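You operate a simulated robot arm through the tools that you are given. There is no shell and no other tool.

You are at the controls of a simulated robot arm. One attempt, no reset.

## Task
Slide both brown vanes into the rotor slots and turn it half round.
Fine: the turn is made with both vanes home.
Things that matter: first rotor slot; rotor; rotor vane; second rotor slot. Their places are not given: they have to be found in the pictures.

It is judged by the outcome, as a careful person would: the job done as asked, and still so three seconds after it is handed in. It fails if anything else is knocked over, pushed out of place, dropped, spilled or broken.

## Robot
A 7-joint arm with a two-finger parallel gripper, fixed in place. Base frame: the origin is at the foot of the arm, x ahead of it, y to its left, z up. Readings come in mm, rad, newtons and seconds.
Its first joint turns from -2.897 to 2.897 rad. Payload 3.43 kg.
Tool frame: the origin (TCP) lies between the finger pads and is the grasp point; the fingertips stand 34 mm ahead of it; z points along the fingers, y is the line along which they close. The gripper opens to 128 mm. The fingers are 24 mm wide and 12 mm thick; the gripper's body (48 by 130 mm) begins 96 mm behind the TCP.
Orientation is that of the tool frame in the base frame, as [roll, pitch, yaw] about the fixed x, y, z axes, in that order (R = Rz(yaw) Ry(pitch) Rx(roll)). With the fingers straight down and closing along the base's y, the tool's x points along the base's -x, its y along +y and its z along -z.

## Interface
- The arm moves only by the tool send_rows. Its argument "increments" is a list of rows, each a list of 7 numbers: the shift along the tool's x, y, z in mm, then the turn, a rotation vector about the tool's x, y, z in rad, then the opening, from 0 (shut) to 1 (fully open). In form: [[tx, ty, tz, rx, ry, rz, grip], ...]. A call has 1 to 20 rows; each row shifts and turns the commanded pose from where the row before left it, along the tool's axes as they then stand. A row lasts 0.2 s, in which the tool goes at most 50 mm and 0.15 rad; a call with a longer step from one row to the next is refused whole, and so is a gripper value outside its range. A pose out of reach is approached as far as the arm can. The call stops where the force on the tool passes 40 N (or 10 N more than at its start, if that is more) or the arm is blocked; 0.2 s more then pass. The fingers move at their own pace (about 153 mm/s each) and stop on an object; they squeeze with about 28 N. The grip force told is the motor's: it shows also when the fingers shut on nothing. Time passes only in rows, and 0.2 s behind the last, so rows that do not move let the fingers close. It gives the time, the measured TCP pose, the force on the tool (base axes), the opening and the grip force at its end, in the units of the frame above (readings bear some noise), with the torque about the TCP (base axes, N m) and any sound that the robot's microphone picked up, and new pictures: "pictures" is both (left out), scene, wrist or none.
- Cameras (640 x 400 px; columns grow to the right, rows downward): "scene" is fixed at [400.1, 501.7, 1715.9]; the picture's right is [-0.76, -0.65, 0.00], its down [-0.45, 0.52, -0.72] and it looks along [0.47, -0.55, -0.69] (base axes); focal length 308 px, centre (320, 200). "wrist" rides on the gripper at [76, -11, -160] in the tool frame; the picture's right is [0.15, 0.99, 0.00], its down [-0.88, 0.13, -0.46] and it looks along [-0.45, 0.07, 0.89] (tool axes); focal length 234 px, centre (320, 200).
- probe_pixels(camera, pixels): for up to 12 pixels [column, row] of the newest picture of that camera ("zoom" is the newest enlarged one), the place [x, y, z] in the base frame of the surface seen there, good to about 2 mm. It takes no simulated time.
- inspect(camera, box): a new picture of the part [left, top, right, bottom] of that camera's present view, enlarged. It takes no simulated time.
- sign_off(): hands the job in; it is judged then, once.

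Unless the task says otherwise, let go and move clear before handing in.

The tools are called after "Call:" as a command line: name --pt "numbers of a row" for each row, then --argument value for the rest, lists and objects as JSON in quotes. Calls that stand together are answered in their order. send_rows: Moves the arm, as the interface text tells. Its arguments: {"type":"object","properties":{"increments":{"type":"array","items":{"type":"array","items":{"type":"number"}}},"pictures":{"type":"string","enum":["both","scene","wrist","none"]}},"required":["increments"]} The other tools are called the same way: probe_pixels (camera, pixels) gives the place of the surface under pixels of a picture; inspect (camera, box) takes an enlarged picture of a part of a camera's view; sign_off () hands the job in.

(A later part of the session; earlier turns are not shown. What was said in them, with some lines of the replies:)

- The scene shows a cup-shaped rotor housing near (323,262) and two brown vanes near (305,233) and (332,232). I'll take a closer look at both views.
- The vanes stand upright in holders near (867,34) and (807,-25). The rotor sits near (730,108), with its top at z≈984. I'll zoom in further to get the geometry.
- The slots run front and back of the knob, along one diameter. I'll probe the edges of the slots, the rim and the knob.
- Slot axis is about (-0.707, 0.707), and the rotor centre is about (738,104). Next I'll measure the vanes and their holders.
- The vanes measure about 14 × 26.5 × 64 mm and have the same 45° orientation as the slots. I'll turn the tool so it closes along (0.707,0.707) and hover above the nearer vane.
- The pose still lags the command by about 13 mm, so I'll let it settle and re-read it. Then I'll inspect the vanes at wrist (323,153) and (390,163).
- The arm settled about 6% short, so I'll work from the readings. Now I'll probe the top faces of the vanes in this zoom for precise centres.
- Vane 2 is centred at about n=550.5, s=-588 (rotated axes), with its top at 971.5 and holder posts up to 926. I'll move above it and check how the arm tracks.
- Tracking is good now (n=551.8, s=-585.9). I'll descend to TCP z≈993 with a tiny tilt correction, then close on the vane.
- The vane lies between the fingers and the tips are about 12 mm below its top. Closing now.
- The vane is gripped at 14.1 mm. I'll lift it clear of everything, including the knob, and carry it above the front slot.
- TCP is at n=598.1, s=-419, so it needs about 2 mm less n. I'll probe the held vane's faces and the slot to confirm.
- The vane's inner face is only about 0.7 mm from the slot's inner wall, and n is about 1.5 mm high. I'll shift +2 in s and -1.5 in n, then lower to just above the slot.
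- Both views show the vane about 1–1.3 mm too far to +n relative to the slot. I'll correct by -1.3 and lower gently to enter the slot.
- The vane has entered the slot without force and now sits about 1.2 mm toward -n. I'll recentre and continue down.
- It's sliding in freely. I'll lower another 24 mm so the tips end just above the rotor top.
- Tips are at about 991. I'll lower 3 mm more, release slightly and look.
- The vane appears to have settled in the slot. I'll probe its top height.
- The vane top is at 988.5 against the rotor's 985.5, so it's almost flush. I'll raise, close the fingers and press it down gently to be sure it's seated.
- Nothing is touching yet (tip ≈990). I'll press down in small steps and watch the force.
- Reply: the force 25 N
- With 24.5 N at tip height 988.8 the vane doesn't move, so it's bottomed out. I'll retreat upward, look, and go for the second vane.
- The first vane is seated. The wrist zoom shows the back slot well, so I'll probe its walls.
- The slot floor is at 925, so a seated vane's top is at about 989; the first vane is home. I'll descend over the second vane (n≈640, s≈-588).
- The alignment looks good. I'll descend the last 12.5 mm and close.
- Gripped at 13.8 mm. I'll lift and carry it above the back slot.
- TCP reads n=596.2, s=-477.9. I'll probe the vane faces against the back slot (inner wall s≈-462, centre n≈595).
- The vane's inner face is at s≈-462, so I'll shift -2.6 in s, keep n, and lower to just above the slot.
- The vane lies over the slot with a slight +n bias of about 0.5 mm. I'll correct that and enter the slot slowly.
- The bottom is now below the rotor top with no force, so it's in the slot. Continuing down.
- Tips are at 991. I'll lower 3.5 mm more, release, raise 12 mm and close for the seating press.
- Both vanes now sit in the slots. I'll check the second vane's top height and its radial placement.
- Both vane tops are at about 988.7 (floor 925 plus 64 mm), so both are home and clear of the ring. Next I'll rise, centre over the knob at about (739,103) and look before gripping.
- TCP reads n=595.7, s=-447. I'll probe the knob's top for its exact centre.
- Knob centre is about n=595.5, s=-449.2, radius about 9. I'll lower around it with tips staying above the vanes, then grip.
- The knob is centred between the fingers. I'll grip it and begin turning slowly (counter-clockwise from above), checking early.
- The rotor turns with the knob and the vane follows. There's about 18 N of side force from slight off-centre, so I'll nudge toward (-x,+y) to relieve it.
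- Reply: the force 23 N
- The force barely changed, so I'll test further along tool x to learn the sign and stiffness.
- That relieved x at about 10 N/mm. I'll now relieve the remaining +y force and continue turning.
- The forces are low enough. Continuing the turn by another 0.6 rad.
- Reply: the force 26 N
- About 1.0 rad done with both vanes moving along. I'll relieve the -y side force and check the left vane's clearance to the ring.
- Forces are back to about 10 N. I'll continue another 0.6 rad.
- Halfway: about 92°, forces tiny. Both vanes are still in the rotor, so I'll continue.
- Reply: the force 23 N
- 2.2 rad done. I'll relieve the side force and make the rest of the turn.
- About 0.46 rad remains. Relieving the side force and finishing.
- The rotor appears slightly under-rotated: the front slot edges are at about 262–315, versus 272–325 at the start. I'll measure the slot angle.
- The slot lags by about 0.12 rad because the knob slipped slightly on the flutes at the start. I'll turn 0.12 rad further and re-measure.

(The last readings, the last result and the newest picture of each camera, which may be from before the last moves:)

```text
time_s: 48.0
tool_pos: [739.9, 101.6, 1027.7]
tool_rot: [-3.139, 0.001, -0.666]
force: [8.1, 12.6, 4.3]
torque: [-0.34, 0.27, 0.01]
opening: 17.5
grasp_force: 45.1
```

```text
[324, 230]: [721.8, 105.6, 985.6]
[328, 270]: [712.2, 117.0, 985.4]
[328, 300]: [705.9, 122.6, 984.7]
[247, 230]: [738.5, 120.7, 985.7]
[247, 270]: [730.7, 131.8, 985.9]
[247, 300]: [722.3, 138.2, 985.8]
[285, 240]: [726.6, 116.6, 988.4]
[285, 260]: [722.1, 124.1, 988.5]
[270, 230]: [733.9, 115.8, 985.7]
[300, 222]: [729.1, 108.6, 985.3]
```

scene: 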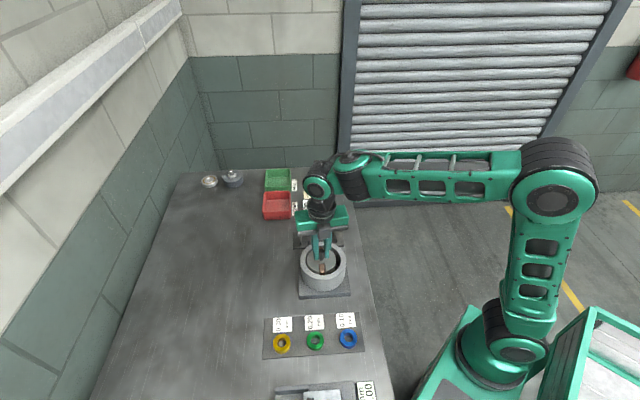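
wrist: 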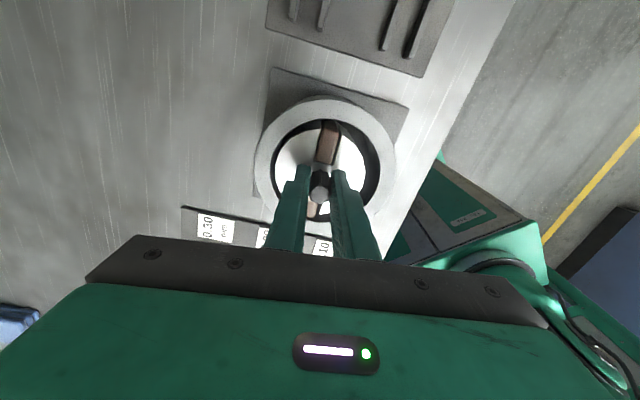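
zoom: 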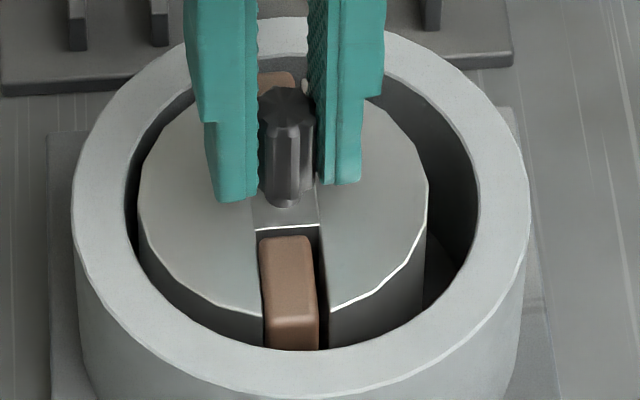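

The slot edges now match the starting picture to within 1–2 px, so the half turn is complete. I'll ease the side force, release and rise clear to look.

Call:
send_rows --pt "0 -1.0 0 0 0 0 0" --pt "0 0 0 0 0 0 0" --pt "0 0 0 0 0 0 0.2" --pt "0 0 0 0 0 0 0.4" --pt "0 0 0 0 0 0 0.4" --pt "0 0 -25 0 0 0 0.4" --pt "0 0 -35 0 0 0 0.4" --pt "0 0 -35 0 0 0 0.4" --pt "0 0 0 0 0 0 0.4" --pictures "both"

Call:
inspect --camera "scene" --box '[305, 238, 345, 278]'

Call:
inspect --camera "wrist" --box '[240, 90, 400, 210]'

```text
time_s: 50.0
tool_pos: [739.1, 100.5, 1123.5]
tool_rot: [-3.14, 0.002, -0.669]
force: [0.1, -0.8, -0.7]
torque: [-0.03, 0.0, 0.01]
opening: 51.2
grasp_force: 0.1
```

scene: 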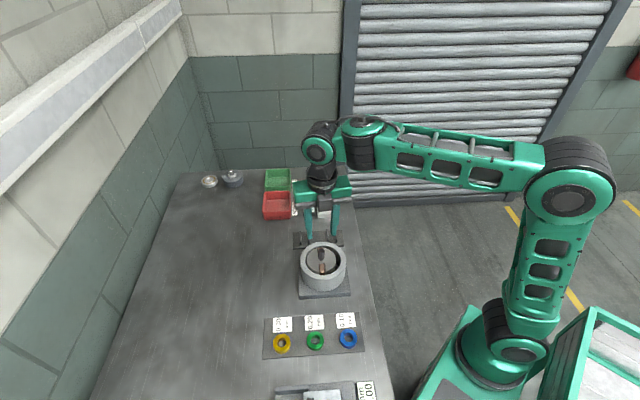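
wrist: 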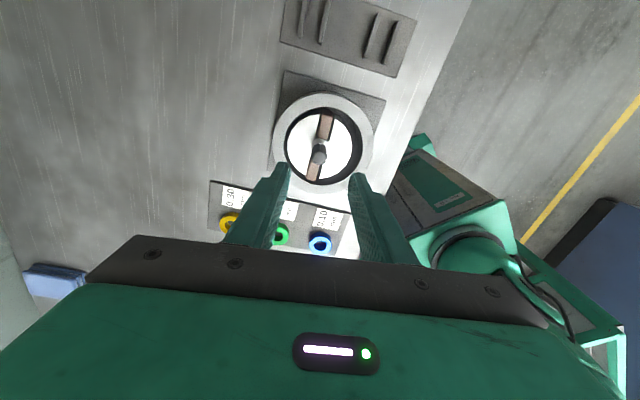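

```text
10.00 times, centred on (325, 258) of scene
```

zoom: 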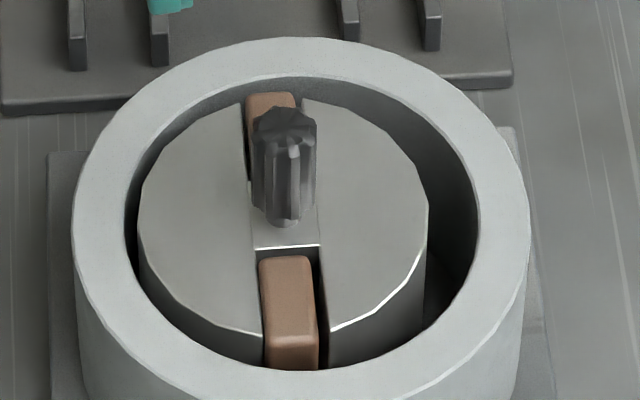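

```text
3.33 times, centred on (320, 150) of wrist
```

zoom: 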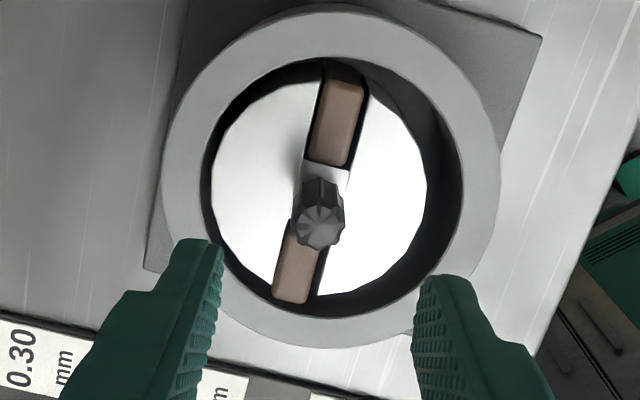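

The final slot edges coincide with the original ones, so the 180° turn holds after release. I'll check the heights and radial positions of both vanes.

Call:
probe_pixels --camera "zoom" --pixels '[[285, 262], [288, 290], [292, 325], [268, 290], [308, 290], [330, 250], [247, 325], [334, 325], [235, 112], [312, 106]]'

Call:
probe_pixels --camera "wrist" --pixels '[[325.5, 114], [323.5, 123], [322, 129], [316, 163], [314, 172], [313, 179], [323.5, 133], [327, 111]]'

```text
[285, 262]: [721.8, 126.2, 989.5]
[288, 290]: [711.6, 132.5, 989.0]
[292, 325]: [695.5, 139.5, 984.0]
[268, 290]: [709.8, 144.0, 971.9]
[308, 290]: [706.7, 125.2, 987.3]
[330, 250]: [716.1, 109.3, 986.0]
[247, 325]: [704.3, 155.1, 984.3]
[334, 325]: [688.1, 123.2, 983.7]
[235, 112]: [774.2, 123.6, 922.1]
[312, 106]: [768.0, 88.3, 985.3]
```

```text
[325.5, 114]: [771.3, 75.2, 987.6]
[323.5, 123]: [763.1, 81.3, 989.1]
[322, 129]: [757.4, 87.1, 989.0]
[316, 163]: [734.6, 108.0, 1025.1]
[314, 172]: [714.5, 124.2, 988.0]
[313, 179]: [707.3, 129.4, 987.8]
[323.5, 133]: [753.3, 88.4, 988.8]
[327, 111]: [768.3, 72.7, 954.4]
```

Both vane tops are at about 989, still seated. I'll take one last precise look at the radial seating and the surroundings.

Call:
inspect --camera "scene" --box '[310, 243, 340, 278]'

Call:
probe_pixels --camera "scene" --pixels '[[321.8, 264], [321.9, 265], [322, 268], [322.2, 270], [322.3, 272], [322.3, 274], [320, 249], [320, 248]]'

Call:
inspect --camera "wrist" --box '[290, 100, 350, 195]'

```text
11.43 times, centred on (325, 260) of scene
```

zoom: 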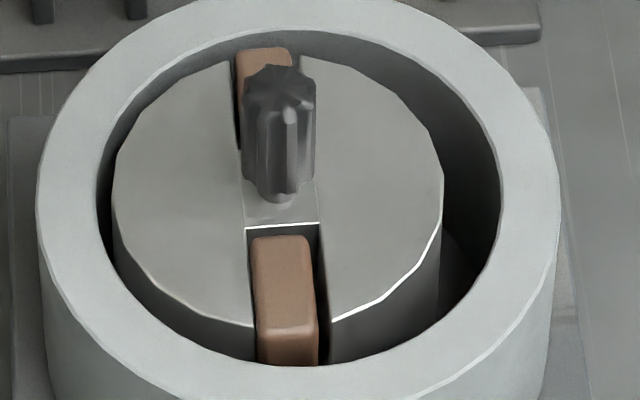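

```text
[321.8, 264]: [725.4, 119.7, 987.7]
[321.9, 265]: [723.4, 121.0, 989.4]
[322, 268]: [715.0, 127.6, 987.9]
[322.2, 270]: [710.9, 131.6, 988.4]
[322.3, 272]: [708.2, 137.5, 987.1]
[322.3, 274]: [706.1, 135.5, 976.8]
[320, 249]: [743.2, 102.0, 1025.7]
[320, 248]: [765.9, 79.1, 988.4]
```

```text
4.21 times, centred on (320, 148) of wrist
```

zoom: 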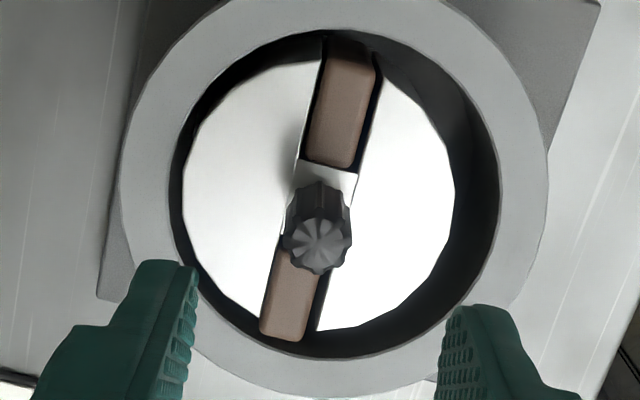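

Both vanes are seated in depth, but the front one has drifted outward about 4–5 mm during the turn (outer face s≈-403.5). I'll gently nudge it back inward with the closed fingertips held above the ring, starting with a move to a stand-off outside it.

Call:
send_rows --pt "0 0 0 0 0 0.116 0" --pt "-34 -0.6 0 0 0 0 0" --pt "-34 -0.6 0 0 0 0 0" --pt "0 0 30 0 0 0 0" --pt "0 0 30 0 0 0 0" --pt "0 0 28 0 0 0 0" --pt "0 0 0 0 0 0 0" --pt "0 0 0 0 0 0 0" --pictures "both"

Call:
inspect --camera "scene" --box '[300, 235, 350, 285]'

Call:
inspect --camera "wrist" --box '[240, 90, 400, 210]'

```text
time_s: 51.8
tool_pos: [693.2, 151.4, 1036.9]
tool_rot: [3.14, 0.001, -0.783]
force: [-0.9, 0.5, 0.3]
torque: [-0.01, 0.01, 0.01]
opening: 0.0
grasp_force: 28.2
```

scene: 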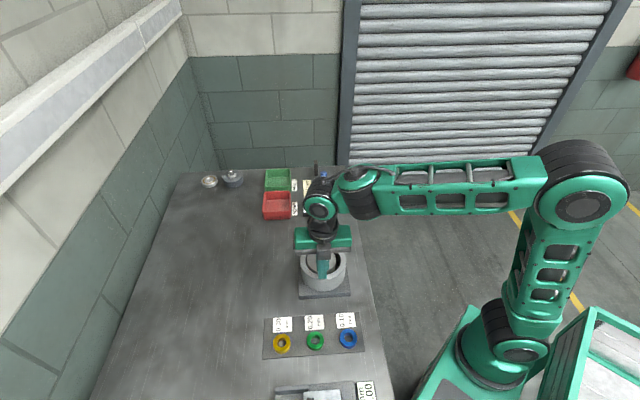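
wrist: 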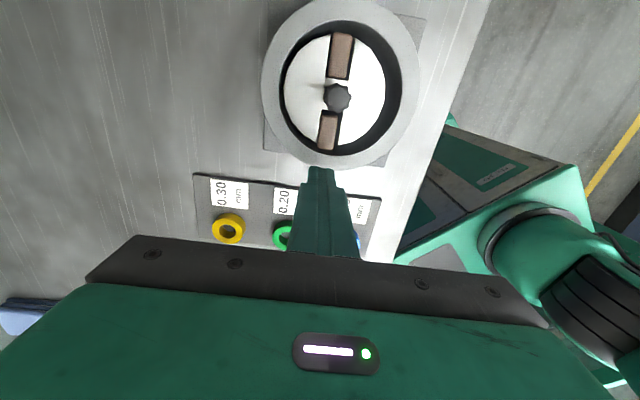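

```text
8.00 times, centred on (325, 260) of scene
```

zoom: 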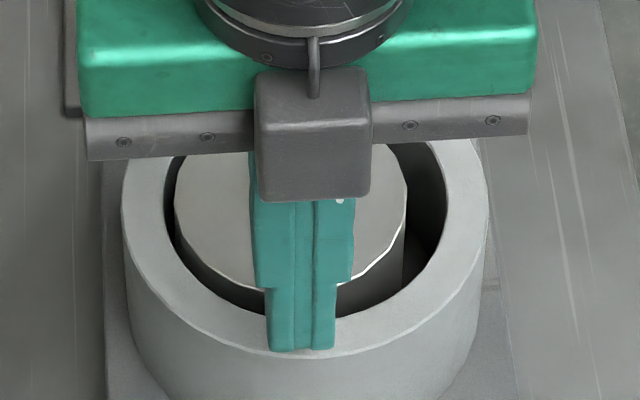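

```text
3.33 times, centred on (320, 150) of wrist
```

zoom: 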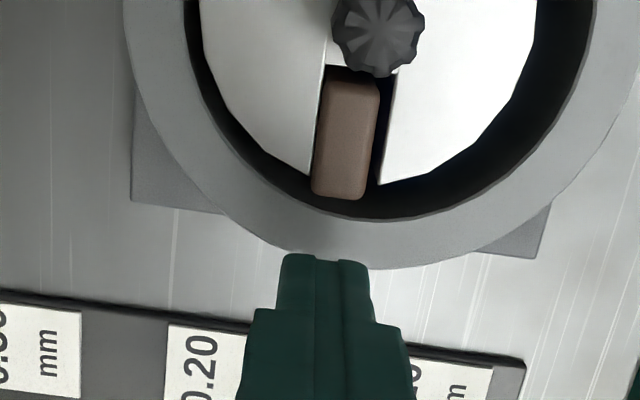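

The wrist view shows the vane's outer end lined up with the fingertip. I'll lower to tip ≈986 and approach to just short of contact.

Call:
send_rows --pt "0 0 8 0 0 0 0" --pt "0 0 8 0 0 0 0" --pt "0 0 0 0 0 0 0" --pt "3 0 0 0 0 0 0" --pt "3 0 0 0 0 0 0" --pt "0 0 0 0 0 0 0" --pt "0 0 0 0 0 0 0" --pictures "wrist"

Call:
inspect --camera "wrist" --box '[260, 90, 380, 190]'

```text
time_s: 53.4
tool_pos: [696.1, 146.8, 1022.0]
tool_rot: [-3.14, 0.001, -0.782]
force: [0.5, 0.0, 0.2]
torque: [0.02, 0.03, 0.0]
opening: 0.0
grasp_force: 27.9
```

wrist: 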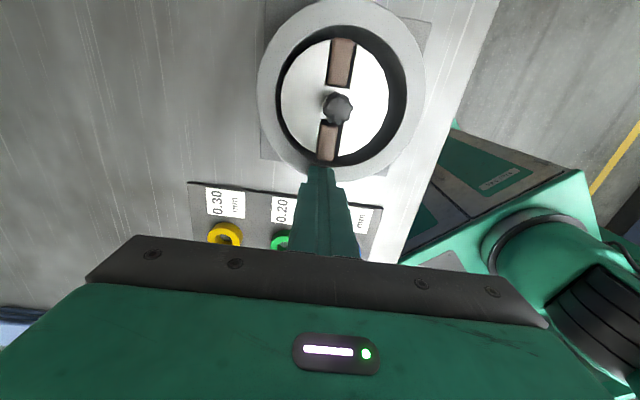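

```text
4.00 times, centred on (320, 140) of wrist
```

zoom: 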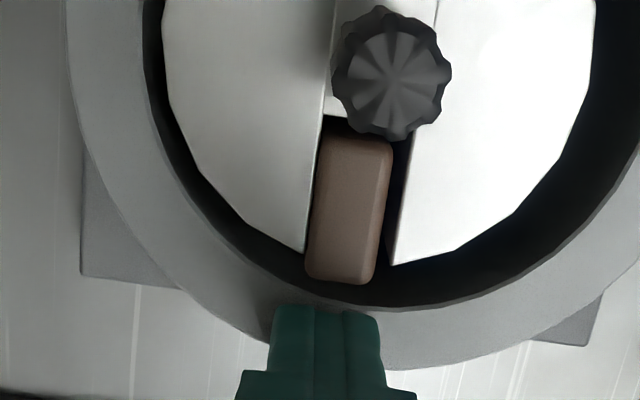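

The tip is still at about 988 with a small gap to the vane. I'll lower 1.8 mm more and push in small steps.

Call:
send_rows --pt "0 0 1.8 0 0 0 0" --pt "0 0 0 0 0 0 0" --pt "2 0 0 0 0 0 0" --pt "2 0 0 0 0 0 0" --pt "0 0 0 0 0 0 0" --pt "0 0 0 0 0 0 0" --pictures "wrist"

Call:
inspect --camera "wrist" --box '[260, 90, 380, 190]'

```text
time_s: 54.8
tool_pos: [700.4, 145.1, 1018.2]
tool_rot: [-3.141, 0.002, -0.783]
force: [-0.3, -0.8, -0.7]
torque: [-0.01, 0.01, 0.01]
opening: 0.0
grasp_force: 27.9
```

wrist: 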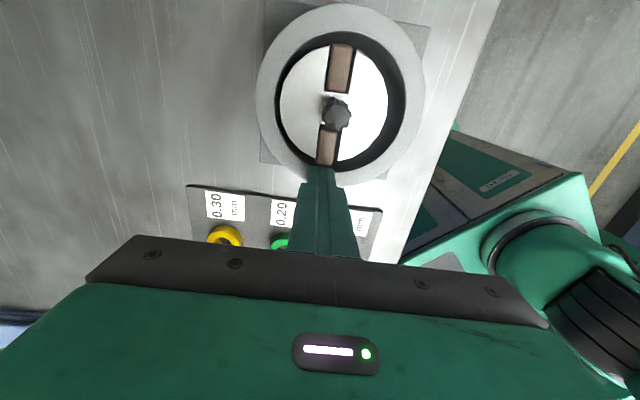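

```text
4.00 times, centred on (320, 140) of wrist
```

zoom: 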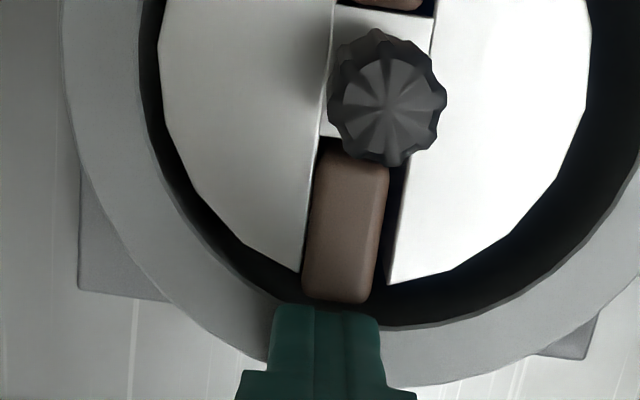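

Almost in contact; z reads slightly low, so I'll raise 0.8 mm and push about 4 mm inward gently.

Call:
send_rows --pt "0 0 -0.8 0 0 0 0" --pt "1 0 0 0 0 0 0" --pt "1 0 0 0 0 0 0" --pt "1 0 0 0 0 0 0" --pt "0 0 0 0 0 0 0" --pt "0 0 0 0 0 0 0" --pictures "wrist"

Call:
inspect --camera "wrist" --box '[260, 90, 380, 190]'

```text
time_s: 56.2
tool_pos: [701.9, 143.4, 1019.3]
tool_rot: [-3.142, 0.003, -0.783]
force: [-4.0, 3.5, -0.4]
torque: [0.12, 0.13, -0.06]
opening: 0.0
grasp_force: 28.0
```

wrist: 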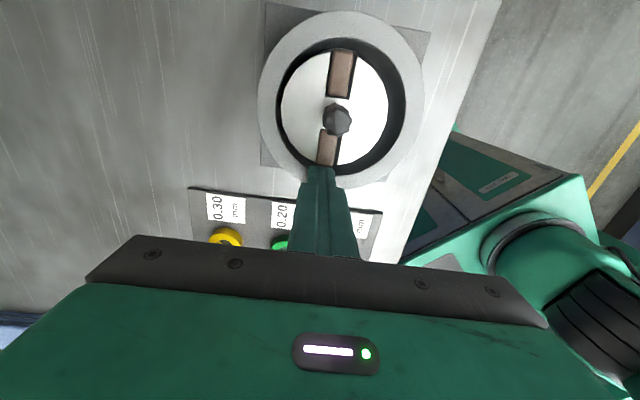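

```text
4.00 times, centred on (320, 140) of wrist
```

zoom: 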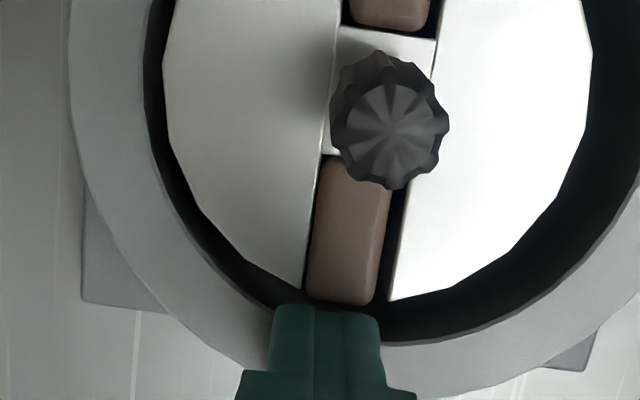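

It's sliding in with about 5 N, and the outer end is now near the rotor rim. I'll push 1.5 mm more, then back away outward.

Call:
send_rows --pt "0.8 0 0 0 0 0 0" --pt "0.8 0 0 0 0 0 0" --pt "0 0 0 0 0 0 0" --pt "0 0 0 0 0 0 0" --pictures "wrist"

Call:
inspect --camera "wrist" --box '[260, 90, 380, 190]'

```text
time_s: 57.2
tool_pos: [703.2, 142.4, 1019.5]
tool_rot: [3.141, 0.001, -0.78]
force: [-12.0, 13.0, 0.6]
torque: [0.44, 0.35, 0.01]
opening: 0.0
grasp_force: 28.2
```

wrist: 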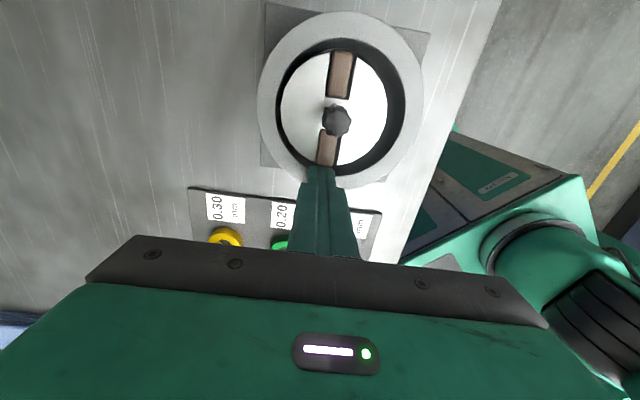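

```text
4.00 times, centred on (320, 140) of wrist
```

zoom: 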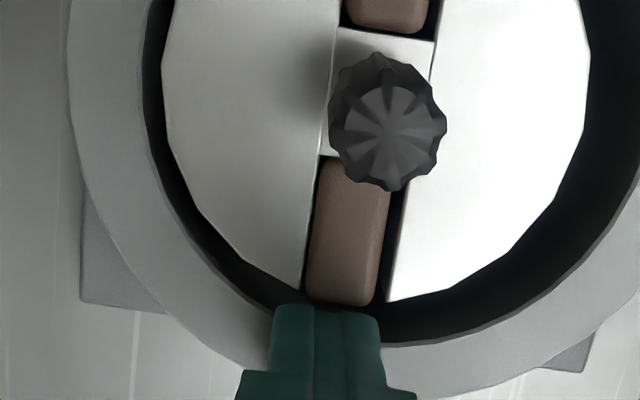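

The force rose to about 18 N, so the vane is against its inner wall and fully home. I'll back off outward, rise clear, and check the rotor angle.

Call:
send_rows --pt "-3 0 0 0 0 0 0" --pt "-6 0 0 0 0 0 0" --pt "0 0 -20 0 0 0 0" --pt "0 0 -40 0 0 0 0" --pt "0 0 -45 0 0 0 0.1" --pt "0 0 -45 0 0 0 0.3" --pt "-30 0 -20 0 0 0 0.3" --pt "-30 0 0 0 0 0 0.3" --pt "0 0 0 0 0 0 0.3" --pictures "both"

Call:
inspect --camera "wrist" --box '[280, 30, 400, 150]'

Call:
inspect --camera "scene" --box '[305, 238, 345, 278]'

```text
time_s: 59.2
tool_pos: [653.5, 191.0, 1189.6]
tool_rot: [3.142, 0.006, -0.787]
force: [0.5, -0.6, 0.3]
torque: [0.01, 0.04, 0.02]
opening: 38.5
grasp_force: 0.1
```

scene: 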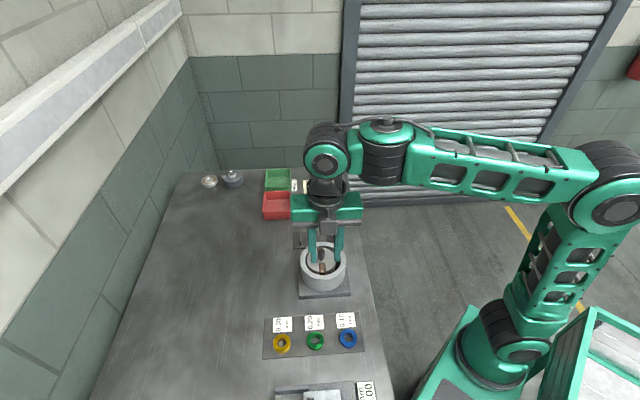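
wrist: 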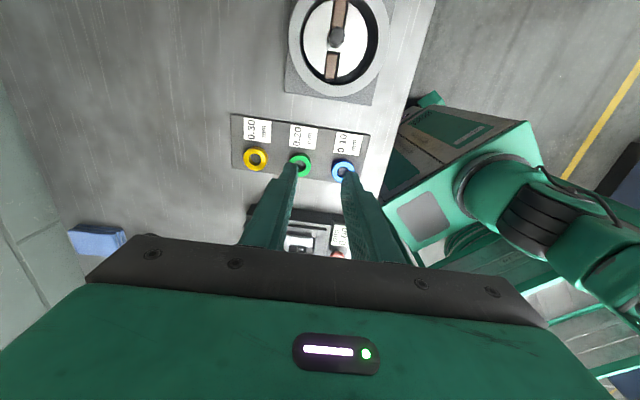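

```text
3.33 times, centred on (340, 90) of wrist
```

zoom: 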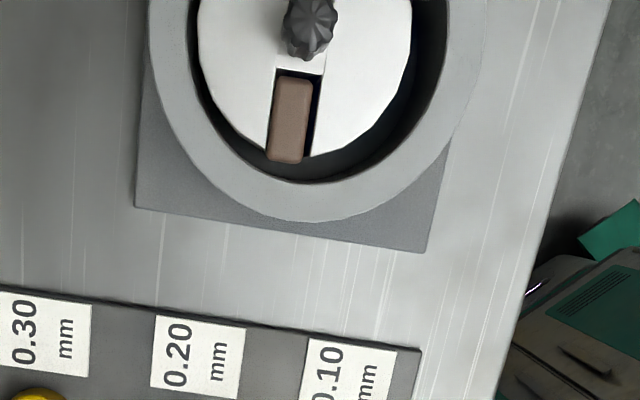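

```text
10.00 times, centred on (325, 258) of scene
```

zoom: 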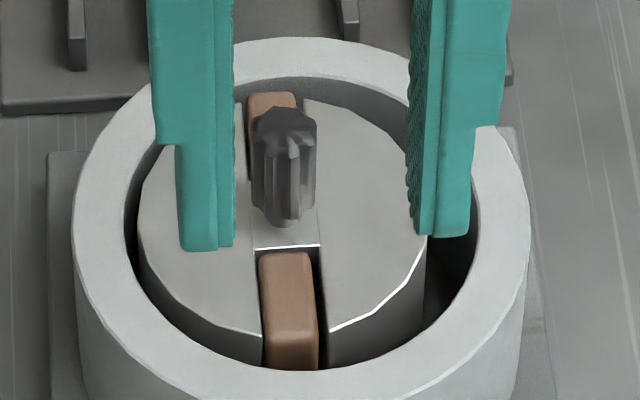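

The slot edges are unchanged at (254→262) and (320→328), matching the start picture after 180°. Both vanes are seated, and the arm is clear at z≈1190. I'm handing it in.

Call:
sign_off

```text
The job is handed in.
```

Both brown vanes are in the rotor slots and the rotor has been turned half round. I've handed the job in, but no verdict came back.

- **Vanes:** both sit about 3 mm proud of the rotor, level with each other. That matches their 64 mm height resting on the slot floor.
- **Turn:** the knob slipped a little in the grip, so I turned about 0.12 rad further than planned. The slot edges then matched the starting picture to within 1–2 pixels, and stayed there after release.
- **Drift during the turn:** one vane slid outward roughly 4–5 mm while the rotor was turning. I pushed it back in with closed fingertips until it met the inner wall (about 18 N). So it was fully down throughout the turn, but not fully inward for all of it.
- **Surroundings:** I saw nothing else knocked or moved, and the arm is released and clear.
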